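You operate a simulated robot arm through the tools that you are given. There is no shell and no other tool. Be economical: measure what you need, move in short steps, check, and stop when the job is done.

The job below is to be done with a simulated two-armed robot. You get a single attempt, and the scene is never put back.

Task
Take the lid off the tub and lay it down on the top deck of the trolley.

Only the result counts: the job must be done as asked and must still hold three seconds after the hand-in. Knocking over, shifting, dropping, spilling or breaking anything else fails it. Lids that push on must go on centred and level and be pressed home; caps that screw on are set level and turned clockwise until they are tight.

Robot
Two 7-joint arms with two-finger parallel grippers on one trunk, on a base that drives. Base frame: it is fixed to the floor where the robot stands at the start and does not move with it; the origin is under the middle of the robot, x ahead of it, y to its left, z up. Units: mm, rad, N and s.
The left shoulder is at the start at [60, 147, 543], the right one opposite. With the tool pointing down near the work surface each hand reaches from about 100 to 580 mm from the robot's upright axis, wherever it stands, measured 20 degrees to its own side. Payload 3.43 kg a hand.
Tool frame (each hand has its own): the origin (TCP) lies between the finger pads and is the grasp point; the fingertips stand 30 mm ahead of it; z points along the fingers, y is the line along which they close. The gripper opens to 94 mm. The fingers are 28 mm wide and 10 mm thick; the gripper's body (50 by 96 mm) begins 55 mm behind the TCP.
Orientation is that of the tool frame in the base frame, as a unit quaternion [x, y, z, w]. With the fingers straight down and closing along the base's y, the tool's x points along the base's -x, its y along +y and its z along -z.

Tools
- The arms move only by the tool send_rows. It takes "left_steps", "right_steps" or both (then of equal length, played together; a hand with none holds still); each is a list of rows, each an object (a shift or turn left out is 0, a gripper value left out holds the last) with "angular": the turn, a rotation vector about the base's x, y, z in units of 5 degrees (1.0 is 5 degrees), a list of three; "slide": the shift along the base's x, y, z in units of 30 mm (1.0 is 30 mm), a list of three; "claw": the closure, from 0 (fully open) to 1 (shut). In form: [{"angular": [wx, wy, wz], "slide": [x, y, z], "claw": claw}, ...]. A call has 1 to 8 rows; each row shifts and turns the commanded pose from where the row before left it. A call with a number of a shift or a turn outside -1 to 1 is refused whole. Each row takes 0.2 s and may step no farther than 50 mm and 0.15 rad from the row before; otherwise, or with a gripper value out of range, the whole call is refused. Where a pose cannot be reached the arm comes as near as it can. A force on the tool above 40 N (or 10 N above the force at the start of the call, whichever is more), or a blocked arm, ends the call early, and 0.2 s more pass. Each finger travels about 72 mm/s and halts on what it meets, pressing with about 29 N; the grip force reading is that of the motor and also rises with nothing between the fingers. The clock runs only during rows and for 0.2 s after the last one: add rows that do not move to give the fingers time. It gives the time, the measured TCP pose, the force on the tool (base axes), the opening and the grip force at its end, in the units of the frame above (readings bear some noise), with the torque about the TCP (base axes, N m) and any sound that the robot's microphone picked up.
- Cameras (640 x 400 px; columns grow to the right, rows downward): "scene" is now at [58.9, 8.5, 1195.6]; the picture's right is [0.09, -1.00, 0.00], its down [-0.39, -0.04, -0.92] and it looks along [0.91, 0.09, -0.39] (base axes); focal length 252 px, centre (320, 200). "left" rides on the left gripper at [76, -14, -103] in its tool frame; the picture's right is [0.18, 0.98, 0.00], its down [-0.75, 0.14, -0.64] and it looks along [-0.63, 0.12, 0.77] (tool axes); focal length 243 px, centre (320, 200). "right" rides on the right gripper at [76, 14, -103] in its tool frame; the picture's right is [-0.18, 0.98, 0.00], its down [-0.75, -0.14, -0.64] and it looks along [-0.63, -0.12, 0.77] (tool axes); focal length 243 px, centre (320, 200). There is no depth. A picture from a camera that has moved, and an enlarged one, comes with that camera's place and axes in the base frame and with its lens.
- get_image(camera): a new picture of that camera. No time passes.
- slide_trunk(by): slides the trunk up (or, below 0, down) by that many mm; the arms and the scene camera ride with it, the base frame stays. It gives what a move gives, with no picture.
- roll_base(legs): drives the robot by 1 to 6 legs, each [ahead, left, turn to the left] in mm, mm and rad, along the robot's own axes; the way and the turn of a leg run together, so that a leg with both is an arc; at most 1500 mm and 3.142 rad a leg. The arms and the cameras ride along, it lands a little off, and it stops where it bumps. It gives what a move gives.
- aim_head(pan, tilt): turns the head with the scene camera to pan (to the left, within 1.501 rad either way) and tilt (down, from -0.506 to 1.204), counted from straight ahead of the robot. It gives what a move gives.
- enlarge(camera, box): a new picture of the part [left, top, right, bottom] of that camera's present view, enlarged. No time passes.
- finish_job(): hands the job in; it is judged then, once.

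Go step by step. Nothing tells you exact positions but the pictures and the camera data: compare them with the known pose of the tool, close in by small moves and look again before you grip or let go. The budget is 120 turns and 100 pictures, counting those below and the enlarged ones. Unless the task says otherwise, let go and move clear before handing in, and close with one line.

The tools are called as name(argument=value, ...) on one line, values as JSON. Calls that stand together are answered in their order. send_rows: Moves the arms, as the interface text tells. Its arguments: {"type":"object","properties":{"left_steps":{"type":"array","items":{"type":"object","properties":{"angular":{"type":"array","items":{"type":"number"}},"slide":{"type":"array","items":{"type":"number"}},"claw":{"type":"number"}}}},"right_steps":{"type":"array","items":{"type":"object","properties":{"angular":{"type":"array","items":{"type":"number"}},"slide":{"type":"array","items":{"type":"number"}},"claw":{"type":"number"}}}}},"required":[]} The other tools are called the same way: slide_trunk (by) slides the trunk up or down; roll_base (legs) drives the base; aim_head (pan, tilt) turns the head that bears the scene camera; get_image (camera) takes a picture; enlarge (camera, box) takes an enlarged picture of a part of a camera's view; finish_job () hands the job in.

At the start:

```text
time: 0.0
left_eef_pos: [333.2, 186.6, 1000.6]
left_ee_rot: [0.0, 1.0, 0.0, 0.001]
left_wrist_force: [0.3, 1.1, 0.0]
left_moment: [0.02, 0.0, -0.01]
left_width: 93.7
left_grip_force: 0.1
right_eef_pos: [291.5, -109.9, 999.2]
right_ee_rot: [0.0, 1.0, -0.001, 0.001]
right_wrist_force: [0.1, -0.1, 0.2]
right_moment: [0.06, 0.05, 0.02]
right_width: 94.1
right_grip_force: 0.0
trunk travel left (down, up): [-250.0, 0.0]
robot x, y, heading: [2.7, -1.1, -0.0]
head pan, tilt: [0.094, 0.405]
```

scene: 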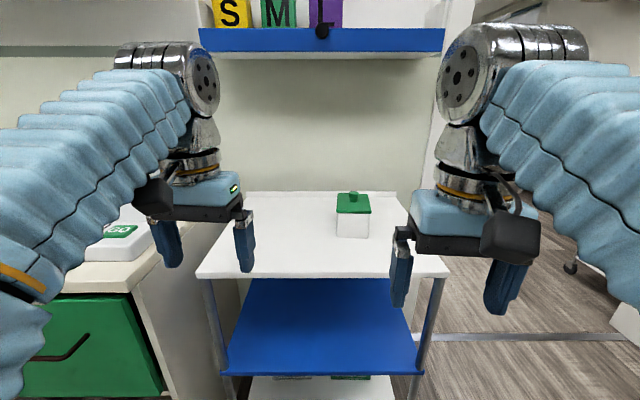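
right: 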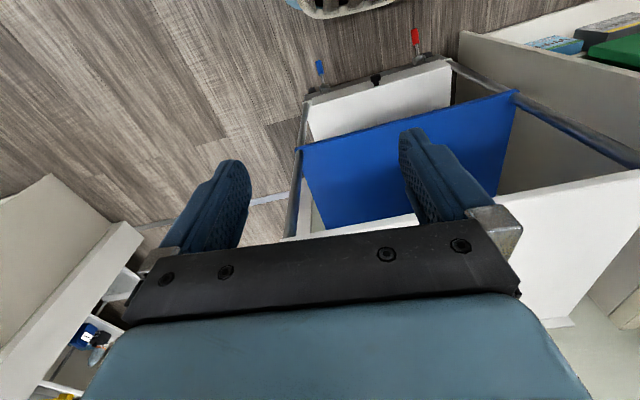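
left: 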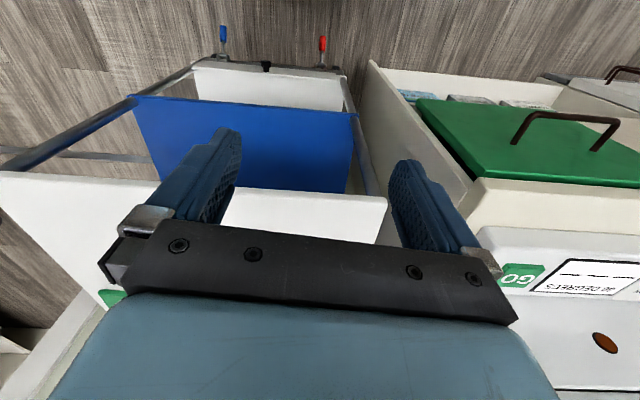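

I see a white-topped trolley ahead with a green-lidded white tub on it. I'll take a closer look first.

enlarge(camera="scene", box=[180, 160, 460, 335])

aim_head(pan=0.0, tilt=0.75)

get_image(camera="scene")

```text
2.29 times, centred on (320, 248) of scene
camera zoom: at [58.9, 8.5, 1195.6], right [0.09, -1.0, 0.0], down [-0.39, -0.04, -0.92], along [0.91, 0.09, -0.39], focal length 577 px, centre (320, 91)
```

zoom: 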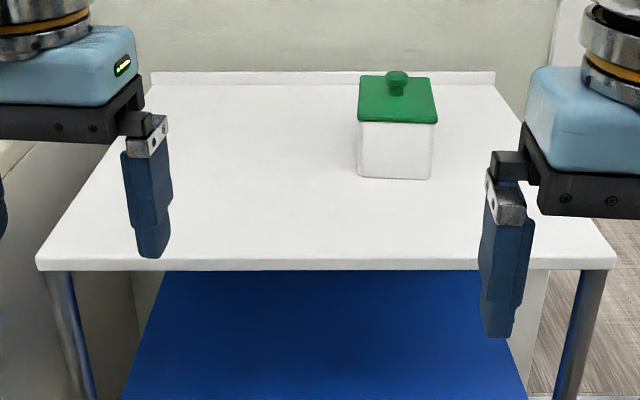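

```text
time: 0.8
left_eef_pos: [333.5, 186.0, 999.4]
left_ee_rot: [0.0, 1.0, 0.0, 0.002]
left_wrist_force: [0.7, 0.7, 0.4]
left_moment: [0.04, -0.01, 0.0]
left_width: 94.3
left_grip_force: 0.1
right_eef_pos: [290.6, -109.4, 999.7]
right_ee_rot: [0.0, 1.0, -0.001, 0.001]
right_wrist_force: [0.2, 0.5, -0.9]
right_moment: [-0.03, 0.0, -0.02]
right_width: 94.0
right_grip_force: 0.1
trunk travel left (down, up): [-250.0, 0.0]
robot x, y, heading: [-2.8, -1.2, 0.001]
head pan, tilt: [0.0, 0.75]
```

```text
95 pictures are left
camera scene: at [49.7, -0.3, 1165.1], right [0.0, -1.0, 0.0], down [-0.68, 0.0, -0.73], along [0.73, 0.0, -0.68], focal length 252 px, centre (320, 200)
```

scene: 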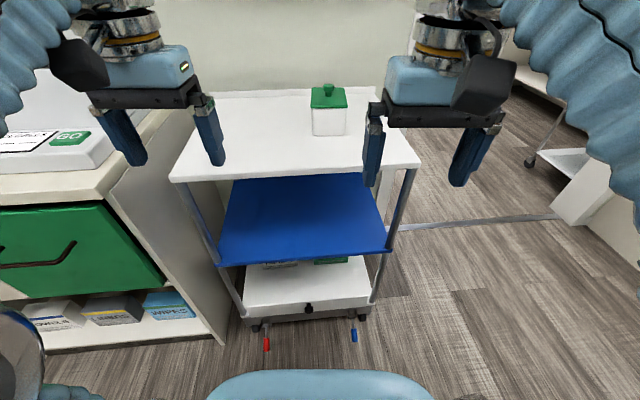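

The trolley's top deck is at about z 855. Its front edge is near x 445–490, and the tub stands around (660, -20) with its knob near z 955. That is out of reach, so I'll drive forward modestly and look again.

roll_base(legs=[[130, 0, 0]])

get_image(camera="scene")

get_image(camera="right")

```text
time: 2.1
left_eef_pos: [442.7, 192.6, 1000.0]
left_ee_rot: [-0.012, 1.0, 0.0, 0.0]
left_wrist_force: [-0.9, -0.3, -0.5]
left_moment: [-0.05, 0.0, -0.04]
left_width: 93.8
left_grip_force: 0.1
right_eef_pos: [407.5, -106.2, 999.5]
right_ee_rot: [-0.012, 1.0, -0.001, 0.0]
right_wrist_force: [0.7, 0.8, 0.0]
right_moment: [-0.02, 0.02, -0.01]
right_width: 94.0
right_grip_force: 0.1
trunk travel left (down, up): [-250.0, 0.0]
robot x, y, heading: [112.5, -1.1, 0.021]
head pan, tilt: [0.0, 0.75]
```

```text
94 pictures are left
camera scene: at [163.1, -0.5, 1165.1], right [0.02, -1.0, 0.0], down [-0.68, -0.02, -0.73], along [0.73, 0.02, -0.68], focal length 252 px, centre (320, 200)
```

scene: 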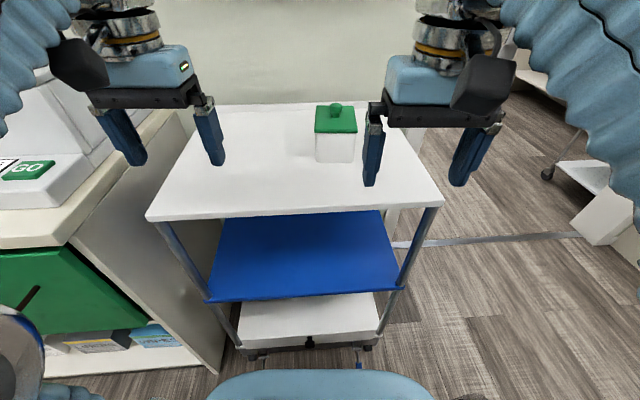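

```text
93 pictures are left
camera right: at [331.1, -91.3, 1103.1], right [0.16, 0.99, 0.0], down [0.76, -0.12, 0.64], along [0.64, -0.1, -0.77], focal length 243 px, centre (320, 200)
```

right: 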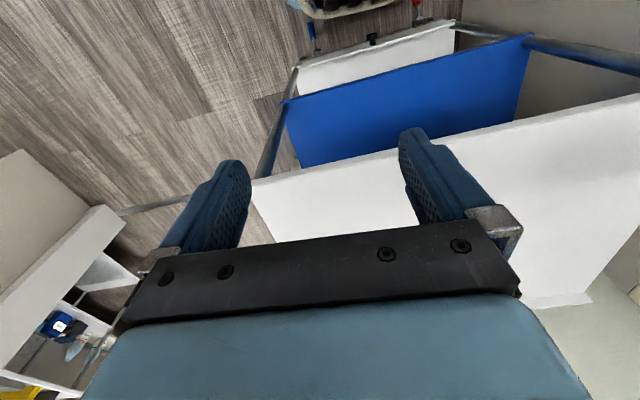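

The base moved about 110 mm and nothing bumped. I'll enlarge the tub to get its exact geometry.

enlarge(camera="scene", box=[288, 90, 384, 150])

enlarge(camera="scene", box=[180, 270, 460, 400])

```text
6.67 times, centred on (336, 120) of scene
camera zoom: at [163.1, -0.5, 1165.1], right [0.02, -1.0, 0.0], down [-0.68, -0.02, -0.73], along [0.73, 0.02, -0.68], focal length 1682 px, centre (213, 733)
```

zoom: 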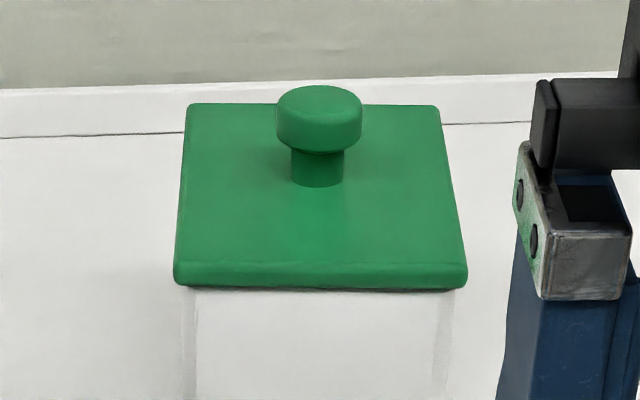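

```text
2.29 times, centred on (320, 335) of scene
camera zoom: at [163.1, -0.5, 1165.1], right [0.02, -1.0, 0.0], down [-0.68, -0.02, -0.73], along [0.73, 0.02, -0.68], focal length 577 px, centre (320, -109)
```

zoom: 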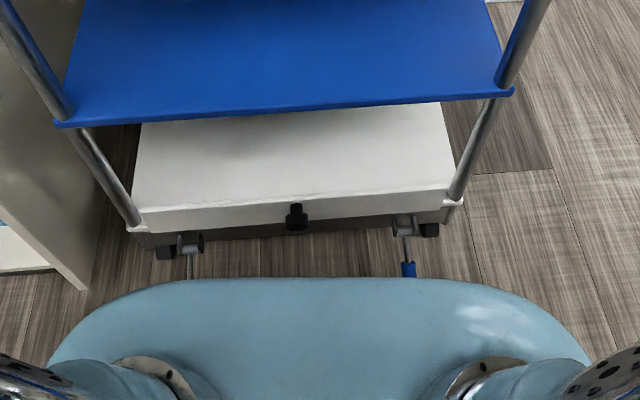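

The knob is at about (671, -19), with a 27 mm head spanning z 946–956. The lid top is at about z 932. I'll bring the right hand forward above that height and check the reach.

send_rows(right_steps=[{"slide": [0, 0, 0.7]}, {"slide": [0.8, 0.4, 0]}, {"slide": [0.8, 0.4, 0]}, {"slide": [0.9, 0.4, 0]}, {"slide": [0.9, 0.4, 0]}, {"slide": [0.9, 0.4, 0]}, {"slide": [0.9, 0.4, 0]}, {"slide": [0.8, 0.4, 0]}])

get_image(camera="scene")

get_image(camera="right")

```text
time: 3.9
left_eef_pos: [439.6, 192.6, 999.5]
left_ee_rot: [-0.012, 1.0, -0.001, 0.002]
left_wrist_force: [-0.5, 0.4, -0.4]
left_moment: [0.0, -0.06, 0.02]
left_width: 94.1
left_grip_force: 0.2
right_eef_pos: [513.8, -54.7, 991.4]
right_ee_rot: [-0.012, 1.0, 0.0, 0.004]
right_wrist_force: [-0.5, 0.5, 0.8]
right_moment: [-0.03, -0.02, 0.0]
right_width: 94.0
right_grip_force: 0.1
right hand out of reach, approached as far as the arm can: row 1, 5, 6, 7, 8
trunk travel left (down, up): [-250.0, 0.0]
robot x, y, heading: [111.1, -5.7, 0.03]
head pan, tilt: [0.0, 0.75]
```

```text
90 pictures are left
camera scene: at [161.6, -0.5, 1165.0], right [0.02, -1.0, 0.0], down [-0.68, -0.02, -0.73], along [0.73, 0.02, -0.68], focal length 252 px, centre (320, 200)
```

scene: 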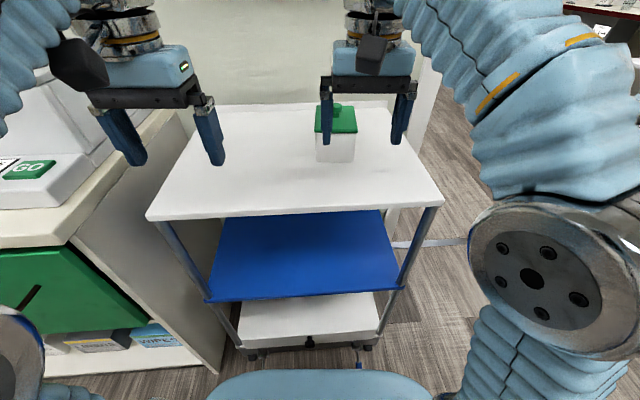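

```text
89 pictures are left
camera right: at [436.3, -41.0, 1094.2], right [0.16, 0.99, 0.0], down [0.75, -0.12, 0.65], along [0.64, -0.1, -0.76], focal length 243 px, centre (320, 200)
```

right: 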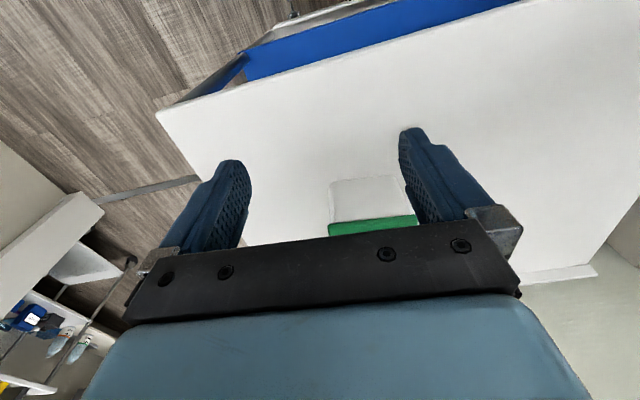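

Pointing straight down, the hand reaches only about x 514 at this height. Tilting the fingers forward brings the wrist back and down, which extends the reach, so I'll tilt about 40° in place.

send_rows(right_steps=[{"angular": [0, -1, 0]}, {"angular": [0, -1, 0]}, {"angular": [0, -1, 0]}, {"angular": [0, -1, 0]}, {"angular": [0, -1, 0]}, {"angular": [0, -1, 0]}, {"angular": [0, -1, 0]}, {"angular": [0, -1, 0]}])

get_image(camera="scene")

get_image(camera="right")

```text
time: 5.7
left_eef_pos: [439.9, 192.8, 998.6]
left_ee_rot: [-0.012, 1.0, -0.001, 0.001]
left_wrist_force: [0.4, -0.7, -0.8]
left_moment: [-0.01, 0.0, 0.03]
left_width: 94.1
left_grip_force: 0.0
right_eef_pos: [515.0, -54.1, 992.5]
right_ee_rot: [-0.012, 0.939, -0.004, 0.344]
right_wrist_force: [0.8, -0.3, -0.4]
right_moment: [-0.01, 0.02, -0.05]
right_width: 93.9
right_grip_force: 0.2
trunk travel left (down, up): [-250.0, 0.0]
robot x, y, heading: [115.2, -1.0, 0.026]
head pan, tilt: [0.0, 0.75]
```

```text
88 pictures are left
camera scene: at [162.3, -0.4, 1165.0], right [0.02, -1.0, 0.0], down [-0.68, -0.02, -0.73], along [0.73, 0.02, -0.68], focal length 252 px, centre (320, 200)
```

scene: 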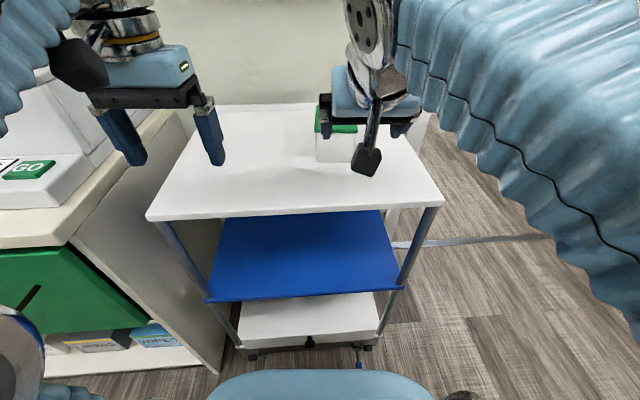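

```text
87 pictures are left
camera right: at [390.2, -40.8, 1022.0], right [0.12, 0.99, 0.1], down [0.16, -0.12, 0.98], along [0.98, -0.1, -0.18], focal length 243 px, centre (320, 200)
```

right: 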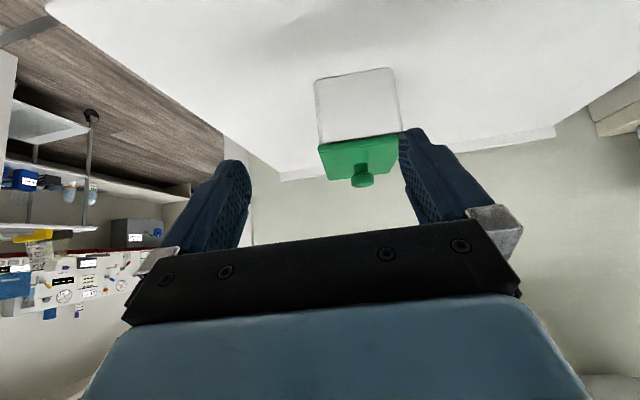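

The wrist view confirms the knob near (671, -17, 953). I'll move to a standoff just above and behind it.

send_rows(right_steps=[{"slide": [0, 0.3, 0.2]}, {"slide": [0.6, 0.3, 0.1]}, {"slide": [0.7, 0.3, 0]}, {"slide": [0.7, 0.3, 0]}, {"slide": [0.7, 0, 0]}, {"slide": [0.7, 0, 0]}, {"slide": [0.7, 0, 0]}, {}])

get_image(camera="scene")

get_image(camera="right")

```text
time: 7.5
left_eef_pos: [441.3, 192.7, 999.5]
left_ee_rot: [-0.012, 1.0, 0.0, 0.001]
left_wrist_force: [0.1, 0.3, -0.2]
left_moment: [-0.02, 0.02, -0.02]
left_width: 94.2
left_grip_force: 0.0
right_eef_pos: [636.3, -17.0, 999.9]
right_ee_rot: [-0.012, 0.939, -0.005, 0.343]
right_wrist_force: [1.1, -0.1, -1.2]
right_moment: [0.01, -0.01, -0.03]
right_width: 94.0
right_grip_force: 0.1
trunk travel left (down, up): [-250.0, 0.0]
robot x, y, heading: [109.5, -2.0, 0.024]
head pan, tilt: [0.0, 0.75]
```

```text
86 pictures are left
camera scene: at [162.5, -0.3, 1165.0], right [0.02, -1.0, 0.0], down [-0.68, -0.02, -0.73], along [0.73, 0.02, -0.68], focal length 252 px, centre (320, 200)
```

scene: 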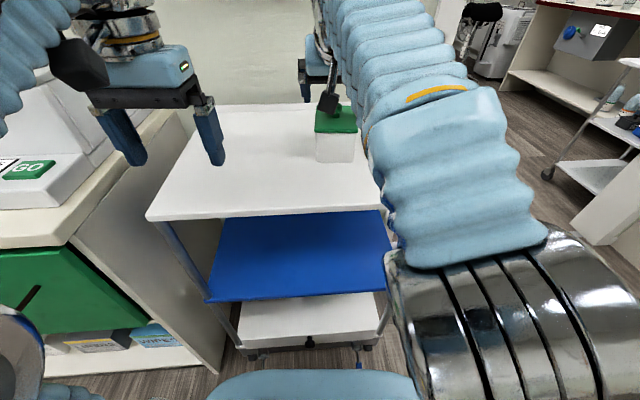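

```text
85 pictures are left
camera right: at [512.1, -3.5, 1030.0], right [0.12, 0.99, 0.1], down [0.16, -0.12, 0.98], along [0.98, -0.1, -0.18], focal length 243 px, centre (320, 200)
```

right: 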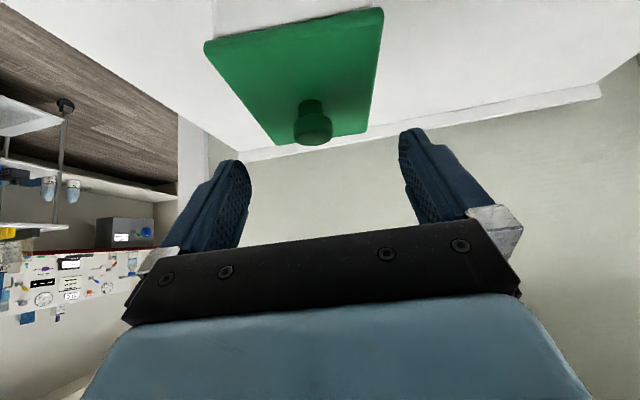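

The standoff is good, with the knob at about (667, -19, 951) between the fingers. I'll advance to just above the grasp height.

send_rows(right_steps=[{"slide": [0.3, -0.05, -0.2]}, {"slide": [0.3, 0, -0.2]}, {"slide": [0, 0, -0.3]}, {}])

get_image(camera="right")

enlarge(camera="scene", box=[280, 60, 400, 135])

```text
time: 8.5
left_eef_pos: [440.3, 193.0, 1001.3]
left_ee_rot: [-0.012, 1.0, 0.0, 0.001]
left_wrist_force: [0.4, 0.5, 0.4]
left_moment: [0.01, -0.01, -0.01]
left_width: 93.8
left_grip_force: 0.1
right_eef_pos: [654.7, -19.2, 979.8]
right_ee_rot: [-0.012, 0.939, -0.005, 0.343]
right_wrist_force: [1.0, -0.2, 0.1]
right_moment: [0.01, 0.02, -0.01]
right_width: 94.2
right_grip_force: 0.0
trunk travel left (down, up): [-250.0, 0.0]
robot x, y, heading: [112.3, 0.0, 0.024]
head pan, tilt: [0.0, 0.75]
```

```text
84 pictures are left
camera right: at [530.0, -6.0, 1009.6], right [0.12, 0.99, 0.1], down [0.16, -0.12, 0.98], along [0.98, -0.1, -0.18], focal length 243 px, centre (320, 200)
```

right: 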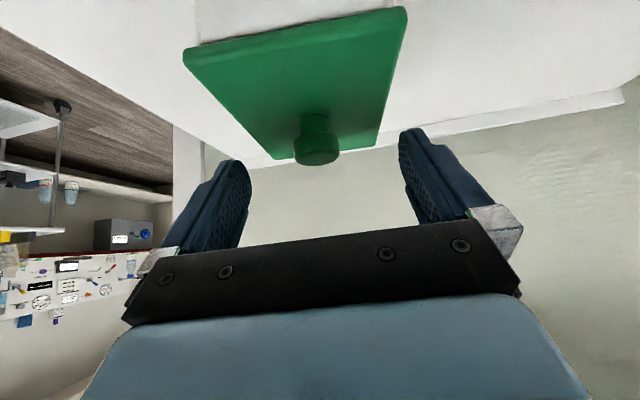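

```text
5.33 times, centred on (340, 98) of scene
camera zoom: at [162.3, -0.3, 1165.0], right [0.02, -1.0, 0.0], down [-0.68, -0.02, -0.73], along [0.73, 0.02, -0.68], focal length 1346 px, centre (213, 747)
```

zoom: 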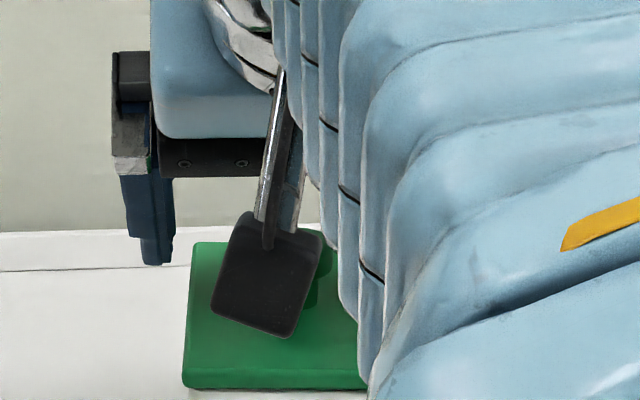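

The knob head is centred between the fingers, about 11 mm too low relative to the pads. I'll descend 11 mm and watch the force.

send_rows(right_steps=[{"slide": [0, -0.05, -0.2]}, {"slide": [0, 0, -0.18]}, {}])

get_image(camera="right")

```text
time: 9.3
left_eef_pos: [440.0, 193.1, 999.9]
left_ee_rot: [-0.012, 1.0, 0.001, 0.0]
left_wrist_force: [-0.5, 0.7, 0.6]
left_moment: [0.0, -0.03, 0.02]
left_width: 94.1
left_grip_force: 0.1
right_eef_pos: [653.7, -21.0, 967.7]
right_ee_rot: [-0.011, 0.939, -0.005, 0.344]
right_wrist_force: [0.6, 0.3, -0.2]
right_moment: [-0.01, 0.02, -0.01]
right_width: 94.0
right_grip_force: 0.0
trunk travel left (down, up): [-250.0, 0.0]
robot x, y, heading: [112.8, -0.1, 0.023]
head pan, tilt: [0.0, 0.75]
```

```text
82 pictures are left
camera right: at [530.0, -7.5, 997.6], right [0.12, 0.99, 0.1], down [0.16, -0.12, 0.98], along [0.98, -0.1, -0.18], focal length 243 px, centre (320, 200)
```

right: 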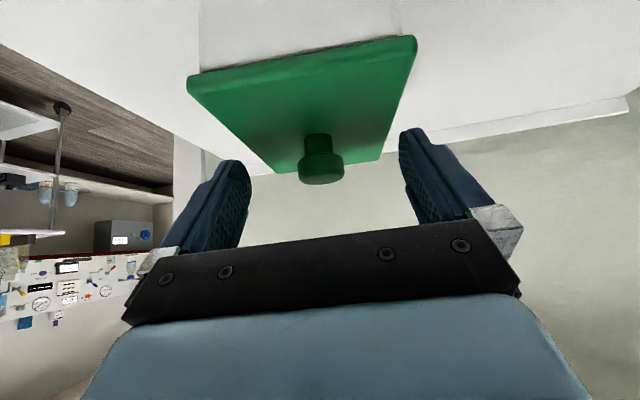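

The knob head is right at the pads, so I'll close the gripper.

send_rows(right_steps=[{"claw": 1}, {}, {}, {}, {}])

get_image(camera="right")

```text
time: 10.5
left_eef_pos: [439.9, 192.7, 1000.6]
left_ee_rot: [-0.012, 1.0, 0.0, 0.001]
left_wrist_force: [-0.2, -0.2, 0.7]
left_moment: [-0.02, -0.02, 0.01]
left_width: 94.2
left_grip_force: 0.0
right_eef_pos: [653.9, -20.7, 967.8]
right_ee_rot: [-0.012, 0.939, -0.005, 0.343]
right_wrist_force: [0.3, 0.2, 0.3]
right_moment: [0.02, -0.02, 0.01]
right_width: 83.0
right_grip_force: 29.0
trunk travel left (down, up): [-250.0, 0.0]
robot x, y, heading: [113.4, -3.5, 0.026]
head pan, tilt: [0.0, 0.75]
heard: snap
```

```text
81 pictures are left
camera right: at [530.1, -7.5, 997.7], right [0.12, 0.99, 0.1], down [0.16, -0.12, 0.98], along [0.98, -0.1, -0.18], focal length 243 px, centre (320, 200)
```

right: 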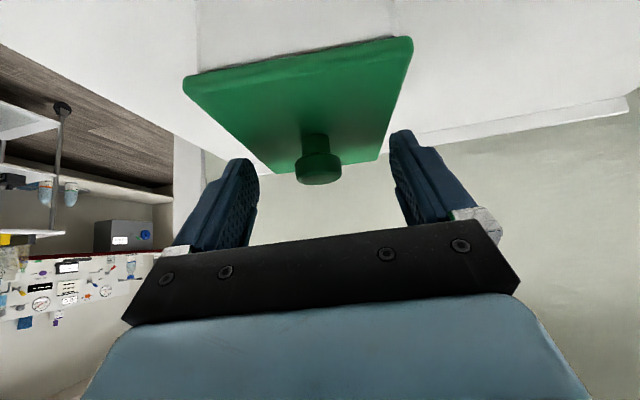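

The fingers stopped at 83 mm, which is the lid's own width, so the tips are touching the lid's edges and not the knob. I'll take a closer look before acting.

enlarge(camera="right", box=[160, 20, 480, 220])

enlarge(camera="scene", box=[270, 70, 430, 170])

```text
2.00 times, centred on (320, 120) of right
camera zoom: at [530.1, -7.5, 997.7], right [0.12, 0.99, 0.1], down [0.16, -0.12, 0.98], along [0.98, -0.1, -0.18], focal length 485 px, centre (320, 360)
```

zoom: 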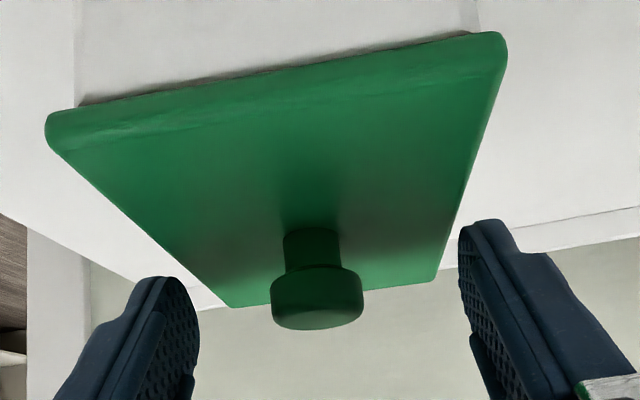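

```text
4.00 times, centred on (350, 120) of scene
camera zoom: at [162.4, -0.4, 1165.0], right [0.02, -1.0, 0.0], down [-0.68, -0.02, -0.73], along [0.73, 0.02, -0.68], focal length 1009 px, centre (200, 520)
```

zoom: 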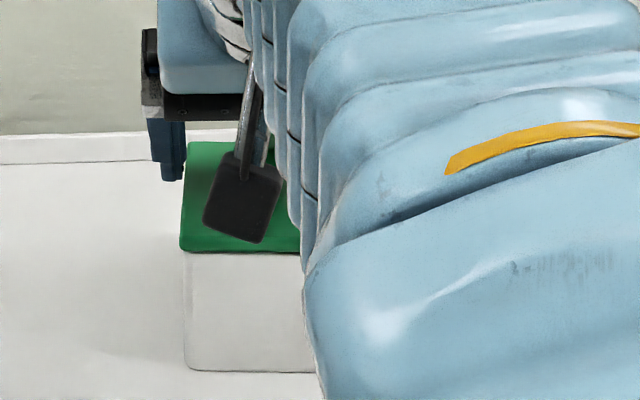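

The tips just caught the lid rim: the lid top is at about z 937, a little higher than I estimated. I'll open, rise 8 mm, and regrip on the knob head.

send_rows(right_steps=[{"claw": 0}, {}, {"slide": [0, 0, 0.14]}, {"slide": [0, 0, 0.13]}, {}])

enlarge(camera="right", box=[160, 20, 480, 220])

```text
time: 11.7
left_eef_pos: [441.3, 192.3, 1000.6]
left_ee_rot: [-0.013, 1.0, 0.0, 0.001]
left_wrist_force: [-0.2, 1.1, -1.0]
left_moment: [-0.01, 0.03, 0.01]
left_width: 94.0
left_grip_force: 0.1
right_eef_pos: [654.8, -22.5, 975.3]
right_ee_rot: [-0.012, 0.939, -0.004, 0.344]
right_wrist_force: [-0.3, 0.4, -0.6]
right_moment: [-0.02, 0.0, 0.0]
right_width: 93.9
right_grip_force: 0.2
trunk travel left (down, up): [-250.0, 0.0]
robot x, y, heading: [110.6, 4.4, 0.021]
head pan, tilt: [0.0, 0.75]
heard: snap
```

```text
2.00 times, centred on (320, 120) of right
camera zoom: at [530.8, -8.3, 1005.6], right [0.12, 0.99, 0.1], down [0.16, -0.12, 0.98], along [0.98, -0.1, -0.18], focal length 485 px, centre (320, 360)
```

zoom: 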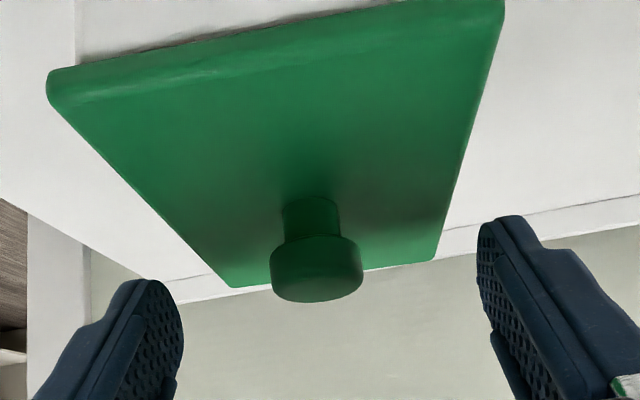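

The fingers are clear and the tips now sit above the lid surface. I'll close on the knob.

send_rows(right_steps=[{"claw": 1}, {}, {}, {}, {}])

get_image(camera="right")

```text
time: 12.9
left_eef_pos: [439.8, 192.9, 999.8]
left_ee_rot: [-0.012, 1.0, 0.0, 0.001]
left_wrist_force: [0.4, 0.1, 0.3]
left_moment: [0.03, 0.0, 0.03]
left_width: 93.9
left_grip_force: 0.1
right_eef_pos: [655.0, -21.2, 976.7]
right_ee_rot: [-0.011, 0.939, -0.006, 0.344]
right_wrist_force: [-0.9, -0.9, 1.0]
right_moment: [0.06, 0.03, -0.01]
right_width: 24.5
right_grip_force: 29.0
trunk travel left (down, up): [-250.0, 0.0]
robot x, y, heading: [113.9, -0.6, 0.023]
head pan, tilt: [0.0, 0.75]
heard: snap
```

```text
77 pictures are left
camera right: at [530.7, -8.2, 1005.6], right [0.12, 0.99, 0.1], down [0.16, -0.12, 0.98], along [0.98, -0.1, -0.18], focal length 243 px, centre (320, 200)
```

right: 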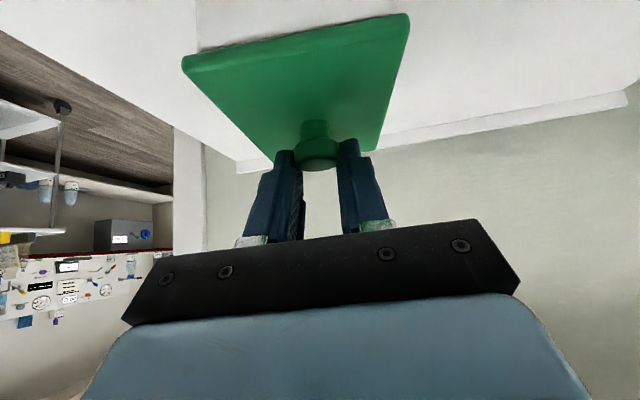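

The knob is gripped at 24.5 mm. I'll lift slowly, straight up.

send_rows(right_steps=[{"slide": [0, 0, 0.1]}, {"slide": [0, 0, 0.15]}, {"slide": [0, 0, 0.2]}, {"slide": [0, 0, 0.25]}, {}])

get_image(camera="right")

get_image(camera="scene")

```text
time: 14.1
left_eef_pos: [441.0, 193.0, 999.4]
left_ee_rot: [-0.012, 1.0, 0.0, 0.001]
left_wrist_force: [-0.5, 0.1, 0.3]
left_moment: [-0.02, 0.01, -0.01]
left_width: 93.7
left_grip_force: 0.1
right_eef_pos: [654.1, -21.6, 995.8]
right_ee_rot: [-0.011, 0.939, -0.005, 0.343]
right_wrist_force: [-0.2, 0.4, -0.8]
right_moment: [-0.01, 0.0, 0.05]
right_width: 24.9
right_grip_force: 29.4
trunk travel left (down, up): [-250.0, 0.0]
robot x, y, heading: [111.1, -2.8, 0.021]
head pan, tilt: [0.0, 0.75]
```

```text
76 pictures are left
camera right: at [530.6, -7.9, 1026.8], right [0.12, 0.99, 0.1], down [0.16, -0.12, 0.98], along [0.98, -0.1, -0.18], focal length 243 px, centre (320, 200)
```

right: 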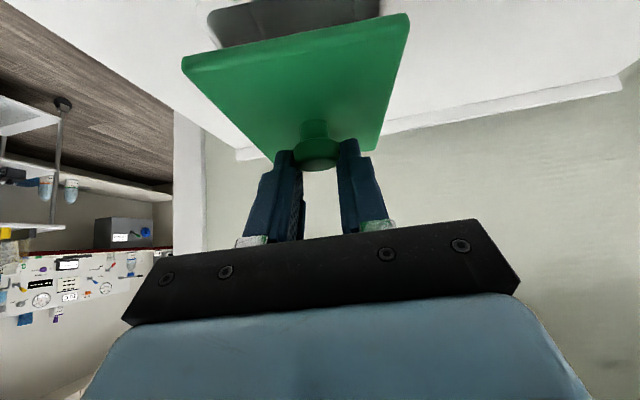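

```text
75 pictures are left
camera scene: at [162.4, -0.3, 1165.0], right [0.02, -1.0, 0.0], down [-0.68, -0.02, -0.73], along [0.73, 0.02, -0.68], focal length 252 px, centre (320, 200)
```

scene: 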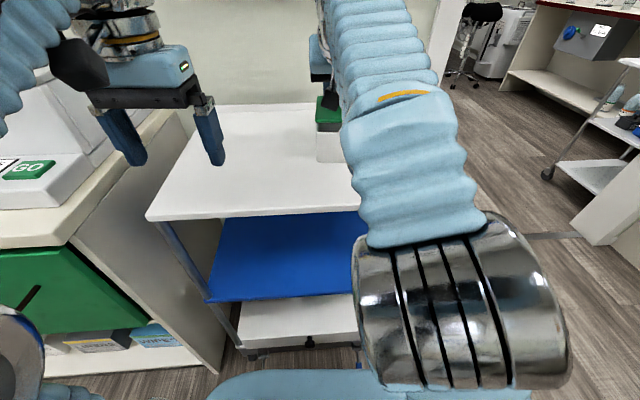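

The lid came off level and is held. I'll raise it clear and pull the left hand back to make room. The lid will go on the free deck area to the left of the tub.

send_rows(right_steps=[{"slide": [0, 0, 0.5]}, {"slide": [0, 0, 0.5]}, {"slide": [-0.3, 0, 0.4]}, {"slide": [-0.5, 0, 0.2]}, {"slide": [-0.5, 0, 0]}, {}], left_steps=[{"slide": [-0.8, 0, 0]}, {"slide": [-0.8, 0, 0]}, {"slide": [-0.8, 0, 0]}, {"slide": [-0.8, 0, 0]}, {"slide": [-0.8, 0, 0]}, {}])

get_image(camera="right")

get_image(camera="scene")

```text
time: 15.5
left_eef_pos: [340.9, 178.3, 989.8]
left_ee_rot: [-0.012, 1.0, -0.001, 0.001]
left_wrist_force: [0.9, 0.9, -0.1]
left_moment: [0.0, -0.01, -0.01]
left_width: 94.3
left_grip_force: 0.1
left hand out of reach, approached as far as the arm can: row 3, 4, 5
right_eef_pos: [614.3, -22.4, 1044.3]
right_ee_rot: [-0.011, 0.939, -0.005, 0.344]
right_wrist_force: [-0.6, -0.1, -0.1]
right_moment: [0.0, 0.0, 0.02]
right_width: 24.6
right_grip_force: 28.8
trunk travel left (down, up): [-250.0, 0.0]
robot x, y, heading: [110.7, 1.9, 0.025]
head pan, tilt: [0.0, 0.75]
```

```text
74 pictures are left
camera right: at [491.3, -7.9, 1073.7], right [0.12, 0.99, 0.1], down [0.16, -0.12, 0.98], along [0.98, -0.1, -0.18], focal length 243 px, centre (320, 200)
```

right: 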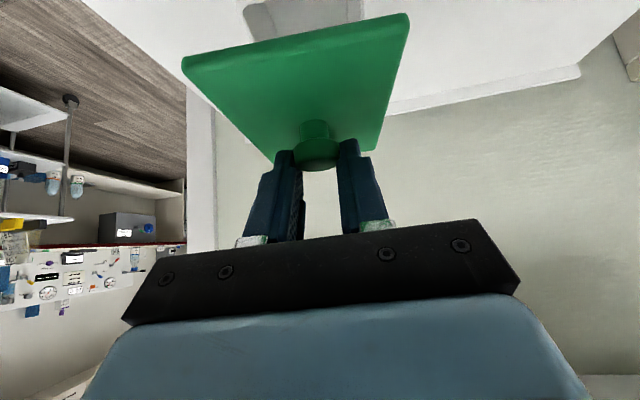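

```text
73 pictures are left
camera scene: at [162.1, -0.3, 1165.0], right [0.02, -1.0, 0.0], down [-0.68, -0.02, -0.73], along [0.73, 0.02, -0.68], focal length 252 px, centre (320, 200)
```

scene: 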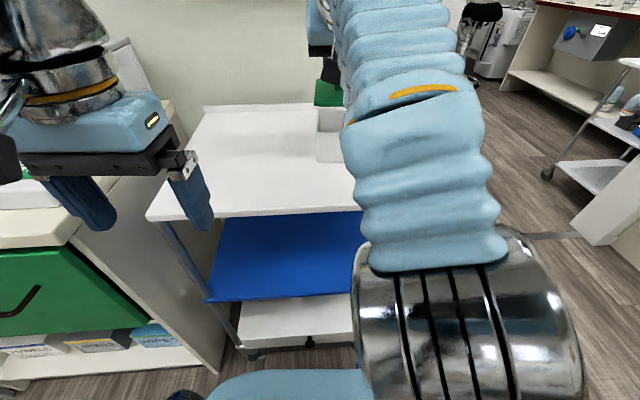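

The lid is clear above the tub and the left hand is out of the way. Next I'll carry it to y≈110.

send_rows(right_steps=[{"slide": [0, 0.6, 0]}, {"slide": [0, 0.8, 0]}, {"slide": [0, 0.8, 0]}, {"slide": [0, 0.8, 0]}, {"slide": [0, 0.8, 0]}, {"slide": [0, 0.6, 0]}, {}])

get_image(camera="right")

get_image(camera="scene")

```text
time: 17.1
left_eef_pos: [341.4, 179.1, 989.7]
left_ee_rot: [-0.013, 1.0, 0.0, 0.002]
left_wrist_force: [-0.3, -0.1, 0.6]
left_moment: [-0.03, 0.0, 0.01]
left_width: 94.1
left_grip_force: 0.0
right_eef_pos: [611.4, 106.4, 1039.6]
right_ee_rot: [-0.012, 0.939, -0.005, 0.343]
right_wrist_force: [0.2, 0.2, -0.1]
right_moment: [-0.03, 0.02, -0.02]
right_width: 24.6
right_grip_force: 29.0
right hand out of reach, approached as far as the arm can: row 6
trunk travel left (down, up): [-250.0, 0.0]
robot x, y, heading: [113.5, 0.1, 0.023]
head pan, tilt: [0.0, 0.75]
```

```text
72 pictures are left
camera right: at [488.4, 119.9, 1068.4], right [0.12, 0.99, 0.1], down [0.16, -0.12, 0.98], along [0.98, -0.1, -0.18], focal length 243 px, centre (320, 200)
```

right: 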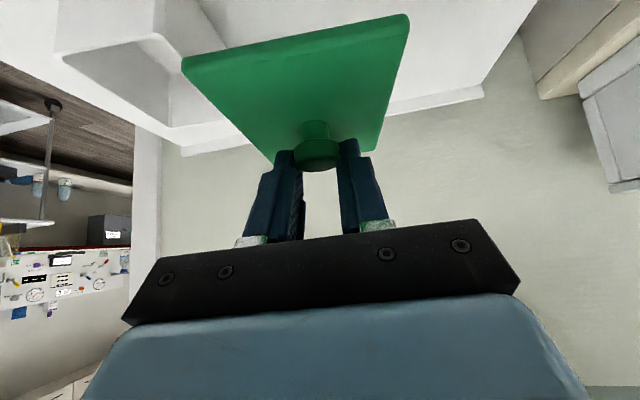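

```text
71 pictures are left
camera scene: at [162.1, -0.1, 1165.0], right [0.02, -1.0, 0.0], down [-0.68, -0.02, -0.73], along [0.73, 0.02, -0.68], focal length 252 px, centre (320, 200)
```

scene: 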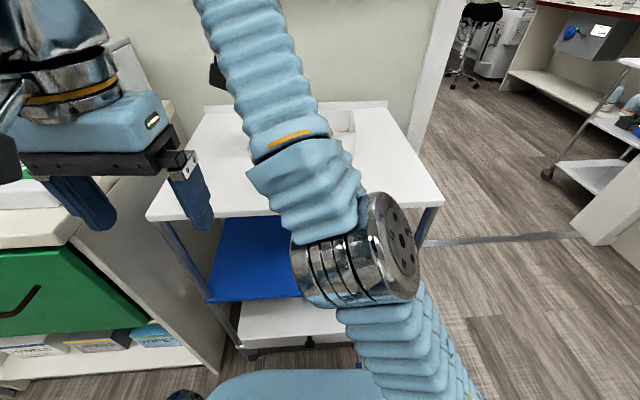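

The tub is undisturbed and the lid hangs over the free deck. I'll lower in stages and watch the elbow against the deck's front edge.

send_rows(right_steps=[{"slide": [0, 0.1, -0.6]}, {"slide": [0, 0, -0.8]}, {"slide": [0, 0, -0.8]}, {}])

get_image(camera="scene")

get_image(camera="left")

```text
time: 18.1
left_eef_pos: [341.0, 178.6, 988.8]
left_ee_rot: [-0.012, 1.0, -0.001, 0.001]
left_wrist_force: [0.9, -0.8, 1.2]
left_moment: [0.08, -0.01, -0.02]
left_width: 93.8
left_grip_force: 0.1
right_eef_pos: [613.8, 108.9, 973.2]
right_ee_rot: [-0.012, 0.94, -0.005, 0.342]
right_wrist_force: [0.0, 0.0, -0.1]
right_moment: [-0.03, -0.01, -0.02]
right_width: 24.5
right_grip_force: 28.9
trunk travel left (down, up): [-250.0, 0.0]
robot x, y, heading: [110.2, -3.3, 0.022]
head pan, tilt: [0.0, 0.75]
```

```text
70 pictures are left
camera scene: at [162.3, -0.2, 1165.0], right [0.02, -1.0, 0.0], down [-0.68, -0.02, -0.73], along [0.73, 0.02, -0.68], focal length 252 px, centre (320, 200)
```

scene: 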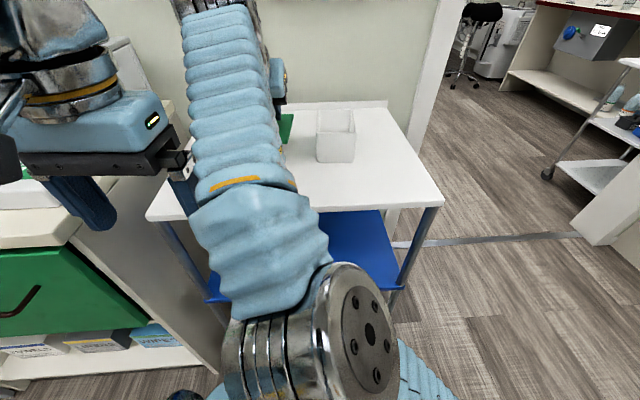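

```text
69 pictures are left
camera left: at [265.0, 162.1, 1092.7], right [-0.21, 0.98, 0.0], down [0.75, 0.16, 0.64], along [0.63, 0.13, -0.77], focal length 243 px, centre (320, 200)
```

left: 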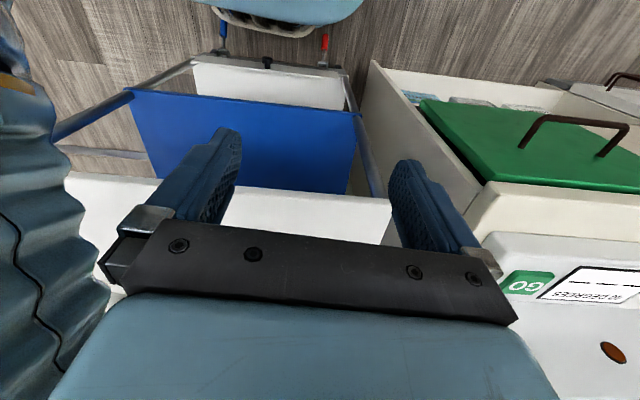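

The elbow folds back well clear of the deck, but the forearm is near the left hand. I'll shift the left hand further left and then lower to about 15 mm above the deck.

send_rows(left_steps=[{"slide": [0, 0.7, 0]}, {"slide": [0, 0.7, 0]}, {"slide": [0, 0.6, 0]}, {}, {}], right_steps=[{}, {}, {"slide": [0, 0, -0.6]}, {"slide": [0, 0, -0.6]}, {"slide": [0, 0, -0.5]}])

get_image(camera="scene")

get_image(camera="right")

get_image(camera="left")

```text
time: 19.3
left_eef_pos: [342.0, 238.1, 988.6]
left_ee_rot: [-0.012, 1.0, 0.0, 0.001]
left_wrist_force: [-0.3, 0.5, 0.0]
left_moment: [-0.03, 0.01, 0.01]
left_width: 94.1
left_grip_force: 0.1
right_eef_pos: [614.8, 110.1, 920.8]
right_ee_rot: [-0.011, 0.939, -0.006, 0.343]
right_wrist_force: [-0.4, -0.2, 0.1]
right_moment: [-0.02, 0.01, -0.02]
right_width: 24.6
right_grip_force: 29.2
trunk travel left (down, up): [-250.0, 0.0]
robot x, y, heading: [111.8, 0.2, 0.03]
head pan, tilt: [0.0, 0.75]
```

```text
68 pictures are left
camera scene: at [162.3, -0.3, 1165.0], right [0.02, -1.0, 0.0], down [-0.68, -0.02, -0.73], along [0.73, 0.02, -0.68], focal length 252 px, centre (320, 200)
```

scene: 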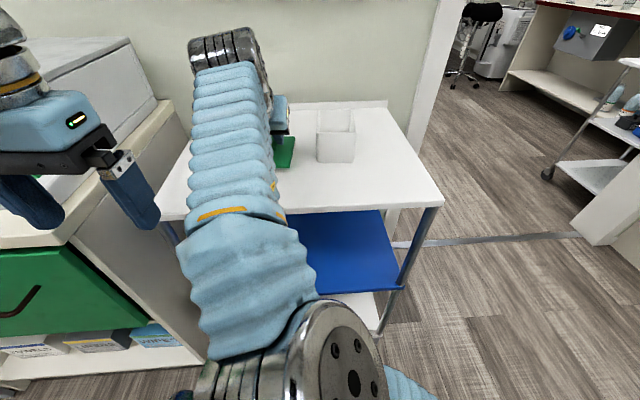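

```text
67 pictures are left
camera right: at [490.3, 123.8, 950.4], right [0.12, 0.99, 0.1], down [0.16, -0.12, 0.98], along [0.98, -0.1, -0.18], focal length 243 px, centre (320, 200)
```

right: 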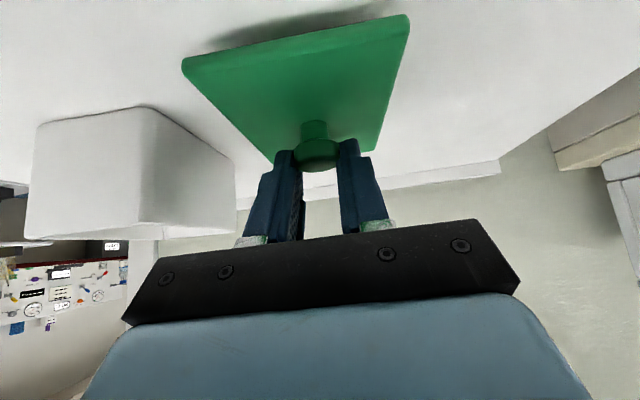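

```text
66 pictures are left
camera left: at [265.8, 221.2, 1092.0], right [-0.21, 0.98, 0.0], down [0.75, 0.16, 0.64], along [0.63, 0.13, -0.77], focal length 243 px, centre (320, 200)
```

left: 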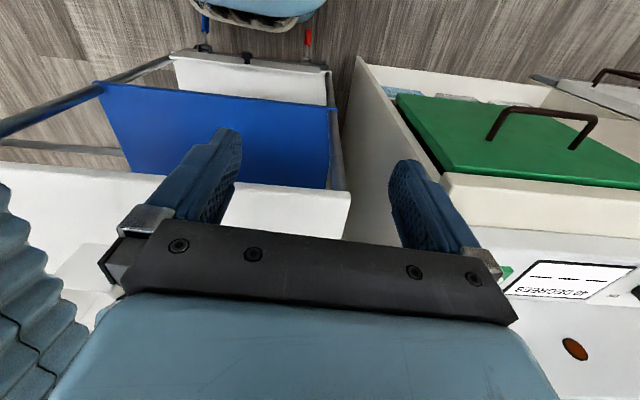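

The lid is close to the deck and well clear of the tub. I'll lower it in small steps, watching the force.

send_rows(right_steps=[{"slide": [0, 0, -0.15]}, {"slide": [0, 0, -0.15]}, {"slide": [0, 0, -0.1]}, {}])

enlarge(camera="right", box=[160, 0, 480, 200])

```text
time: 20.3
left_eef_pos: [341.6, 237.8, 988.9]
left_ee_rot: [-0.013, 1.0, -0.001, 0.001]
left_wrist_force: [-0.3, -0.4, 0.3]
left_moment: [-0.02, -0.01, 0.01]
left_width: 94.2
left_grip_force: 0.1
right_eef_pos: [612.9, 111.4, 909.6]
right_ee_rot: [-0.011, 0.939, -0.005, 0.343]
right_wrist_force: [0.7, 1.2, 3.9]
right_moment: [0.18, 0.03, 0.02]
right_width: 24.8
right_grip_force: 29.5
trunk travel left (down, up): [-250.0, 0.0]
robot x, y, heading: [113.3, -2.4, 0.021]
head pan, tilt: [0.0, 0.75]
```

```text
2.00 times, centred on (320, 100) of right
camera zoom: at [489.0, 124.1, 939.3], right [0.12, 0.99, 0.1], down [0.16, -0.12, 0.98], along [0.98, -0.1, -0.18], focal length 485 px, centre (320, 400)
```

zoom: 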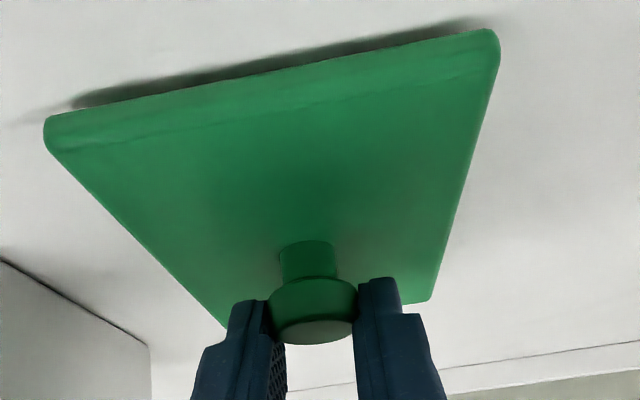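

Contact is showing at about 4 N, with the inner plug apparently reaching the deck. I'll settle 2 mm more and check.

send_rows(right_steps=[{"slide": [0, 0, -0.04]}, {"slide": [0, 0, -0.03]}, {}])

enlarge(camera="right", box=[160, 0, 480, 200])

```text
time: 21.1
left_eef_pos: [341.0, 237.5, 989.9]
left_ee_rot: [-0.013, 1.0, 0.0, 0.002]
left_wrist_force: [0.6, -0.3, 0.4]
left_moment: [0.03, 0.0, -0.01]
left_width: 94.2
left_grip_force: 0.1
right_eef_pos: [613.5, 109.6, 909.6]
right_ee_rot: [-0.012, 0.939, -0.003, 0.345]
right_wrist_force: [4.7, 0.4, 18.9]
right_moment: [0.12, -0.01, 0.03]
right_width: 24.7
right_grip_force: 28.9
trunk travel left (down, up): [-250.0, 0.0]
robot x, y, heading: [112.5, -1.4, 0.022]
head pan, tilt: [0.0, 0.75]
```

```text
2.00 times, centred on (320, 100) of right
camera zoom: at [488.7, 123.7, 938.3], right [0.12, 0.99, 0.1], down [0.16, -0.12, 0.98], along [0.98, -0.1, -0.17], focal length 485 px, centre (320, 400)
```

zoom: 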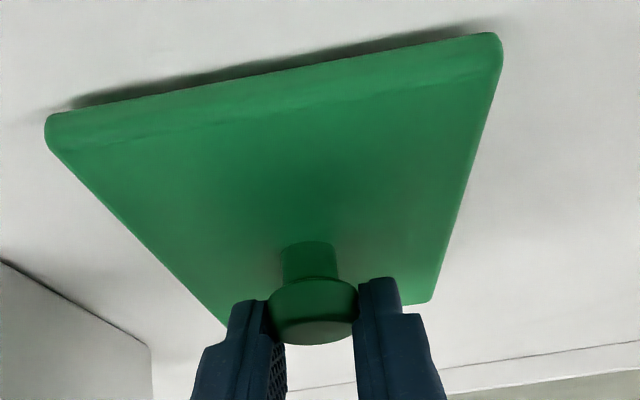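

The lid rests firmly on the deck. I'll ease the load and let go, then retreat up and back along the finger axis.

send_rows(right_steps=[{"slide": [0, 0, 0.05]}, {"claw": 0.4}, {"claw": 0.4}, {"claw": 0.4}, {}])

get_image(camera="right")

```text
time: 22.3
left_eef_pos: [341.8, 237.8, 989.2]
left_ee_rot: [-0.013, 1.0, 0.0, 0.001]
left_wrist_force: [0.6, -0.5, -0.2]
left_moment: [-0.01, -0.03, -0.01]
left_width: 94.4
left_grip_force: 0.2
right_eef_pos: [613.3, 110.0, 908.5]
right_ee_rot: [-0.012, 0.939, -0.005, 0.343]
right_wrist_force: [0.8, 0.4, 0.0]
right_moment: [0.0, 0.0, 0.03]
right_width: 56.4
right_grip_force: 0.1
trunk travel left (down, up): [-250.0, 0.0]
robot x, y, heading: [110.6, -5.7, 0.026]
head pan, tilt: [0.0, 0.75]
```

```text
63 pictures are left
camera right: at [489.2, 124.2, 938.3], right [0.12, 0.99, 0.1], down [0.16, -0.12, 0.98], along [0.98, -0.1, -0.18], focal length 243 px, centre (320, 200)
```

right: 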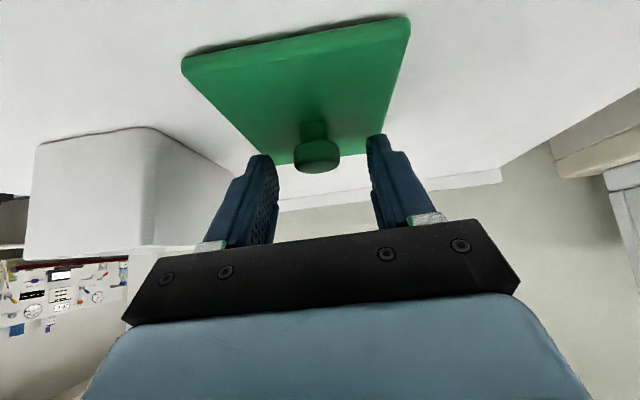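

The lid is released and resting on the deck. I'll retreat upward and back.

send_rows(right_steps=[{"slide": [-0.1, 0, 0.4]}, {"slide": [-0.2, 0, 0.7]}, {"slide": [-0.3, 0, 0.8]}, {"slide": [-0.5, 0, 0.8]}, {"slide": [-0.8, 0, 0.6]}, {"slide": [-0.8, -0.3, 0.2]}, {"slide": [-0.8, -0.6, 0]}, {}])

get_image(camera="right")

get_image(camera="scene")

```text
time: 24.3
left_eef_pos: [341.6, 237.9, 989.1]
left_ee_rot: [-0.012, 1.0, 0.0, 0.002]
left_wrist_force: [0.2, 0.0, -0.7]
left_moment: [0.02, -0.02, -0.03]
left_width: 94.1
left_grip_force: 0.1
right_eef_pos: [533.5, 63.0, 1002.6]
right_ee_rot: [0.02, 0.943, -0.02, 0.333]
right_wrist_force: [0.4, 0.6, 0.8]
right_moment: [0.02, 0.0, 0.01]
right_width: 56.3
right_grip_force: 0.2
trunk travel left (down, up): [-250.0, 0.0]
robot x, y, heading: [108.8, -1.4, 0.024]
head pan, tilt: [0.0, 0.75]
stopped in row 8 (right hand): the arm was blocked; the commanded pose is now the measured one
```

```text
62 pictures are left
camera right: at [411.7, 85.5, 1034.8], right [0.19, 0.98, 0.09], down [0.18, -0.13, 0.98], along [0.96, -0.17, -0.2], focal length 243 px, centre (320, 200)
```

right: 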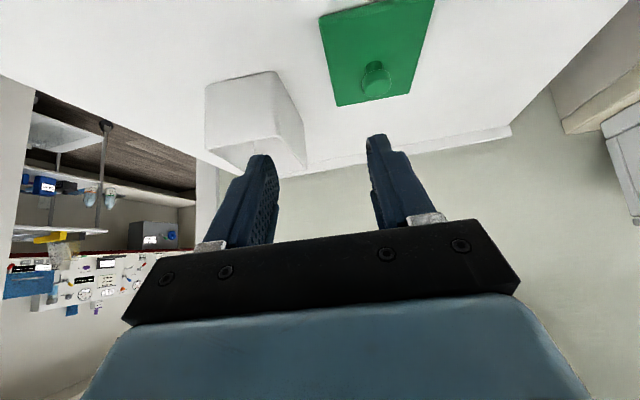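

```text
61 pictures are left
camera scene: at [161.6, -0.5, 1165.0], right [0.02, -1.0, 0.0], down [-0.68, -0.02, -0.73], along [0.73, 0.02, -0.68], focal length 252 px, centre (320, 200)
```

scene: 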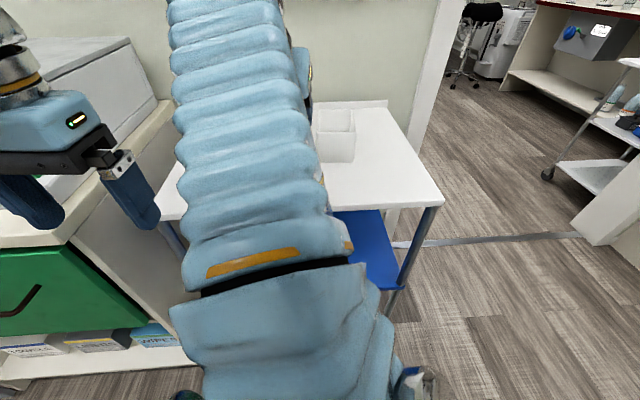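

The arm was blocked, most likely against the robot's own body, with nothing touching the scene. I'll ease it off slightly and do a final check.

send_rows(right_steps=[{"slide": [0.5, 0, 0]}, {"slide": [0.3, 0, 0.2]}, {}])

enlarge(camera="right", box=[160, 0, 480, 200])

```text
time: 25.1
left_eef_pos: [341.7, 238.4, 988.7]
left_ee_rot: [-0.012, 1.0, 0.0, 0.001]
left_wrist_force: [-0.1, 0.1, -0.2]
left_moment: [0.0, -0.01, -0.02]
left_width: 94.2
left_grip_force: 0.1
right_eef_pos: [559.3, 62.2, 1008.5]
right_ee_rot: [0.019, 0.942, -0.02, 0.333]
right_wrist_force: [0.8, -0.5, -0.2]
right_moment: [0.02, -0.02, -0.02]
right_width: 56.4
right_grip_force: 0.1
trunk travel left (down, up): [-250.0, 0.0]
robot x, y, heading: [112.3, 1.0, 0.024]
head pan, tilt: [0.0, 0.75]
```

```text
2.00 times, centred on (320, 100) of right
camera zoom: at [435.6, 86.2, 1040.8], right [0.19, 0.98, 0.09], down [0.18, -0.13, 0.98], along [0.97, -0.17, -0.2], focal length 485 px, centre (320, 400)
```

zoom: 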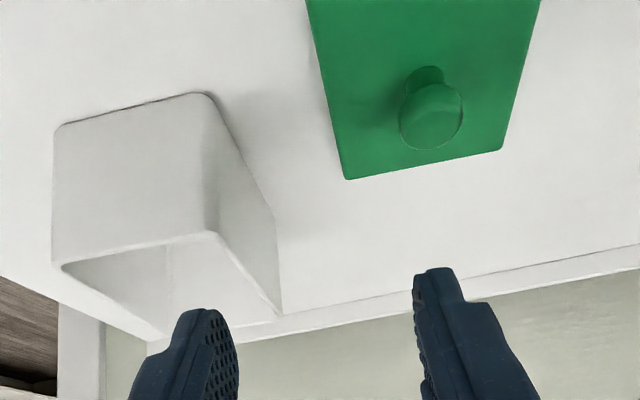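

The lid lies flat on the trolley's top deck, the tub stands open where it was, and the hand is clear. I'm handing in now.

finish_job()

```text
The job is handed in.
```

The lid is off the tub and lying flat on the trolley's top deck, to the left of the tub. On the first grip attempt the fingers caught the lid's rim instead of the knob, which may have nudged the tub by a millimetre or two.
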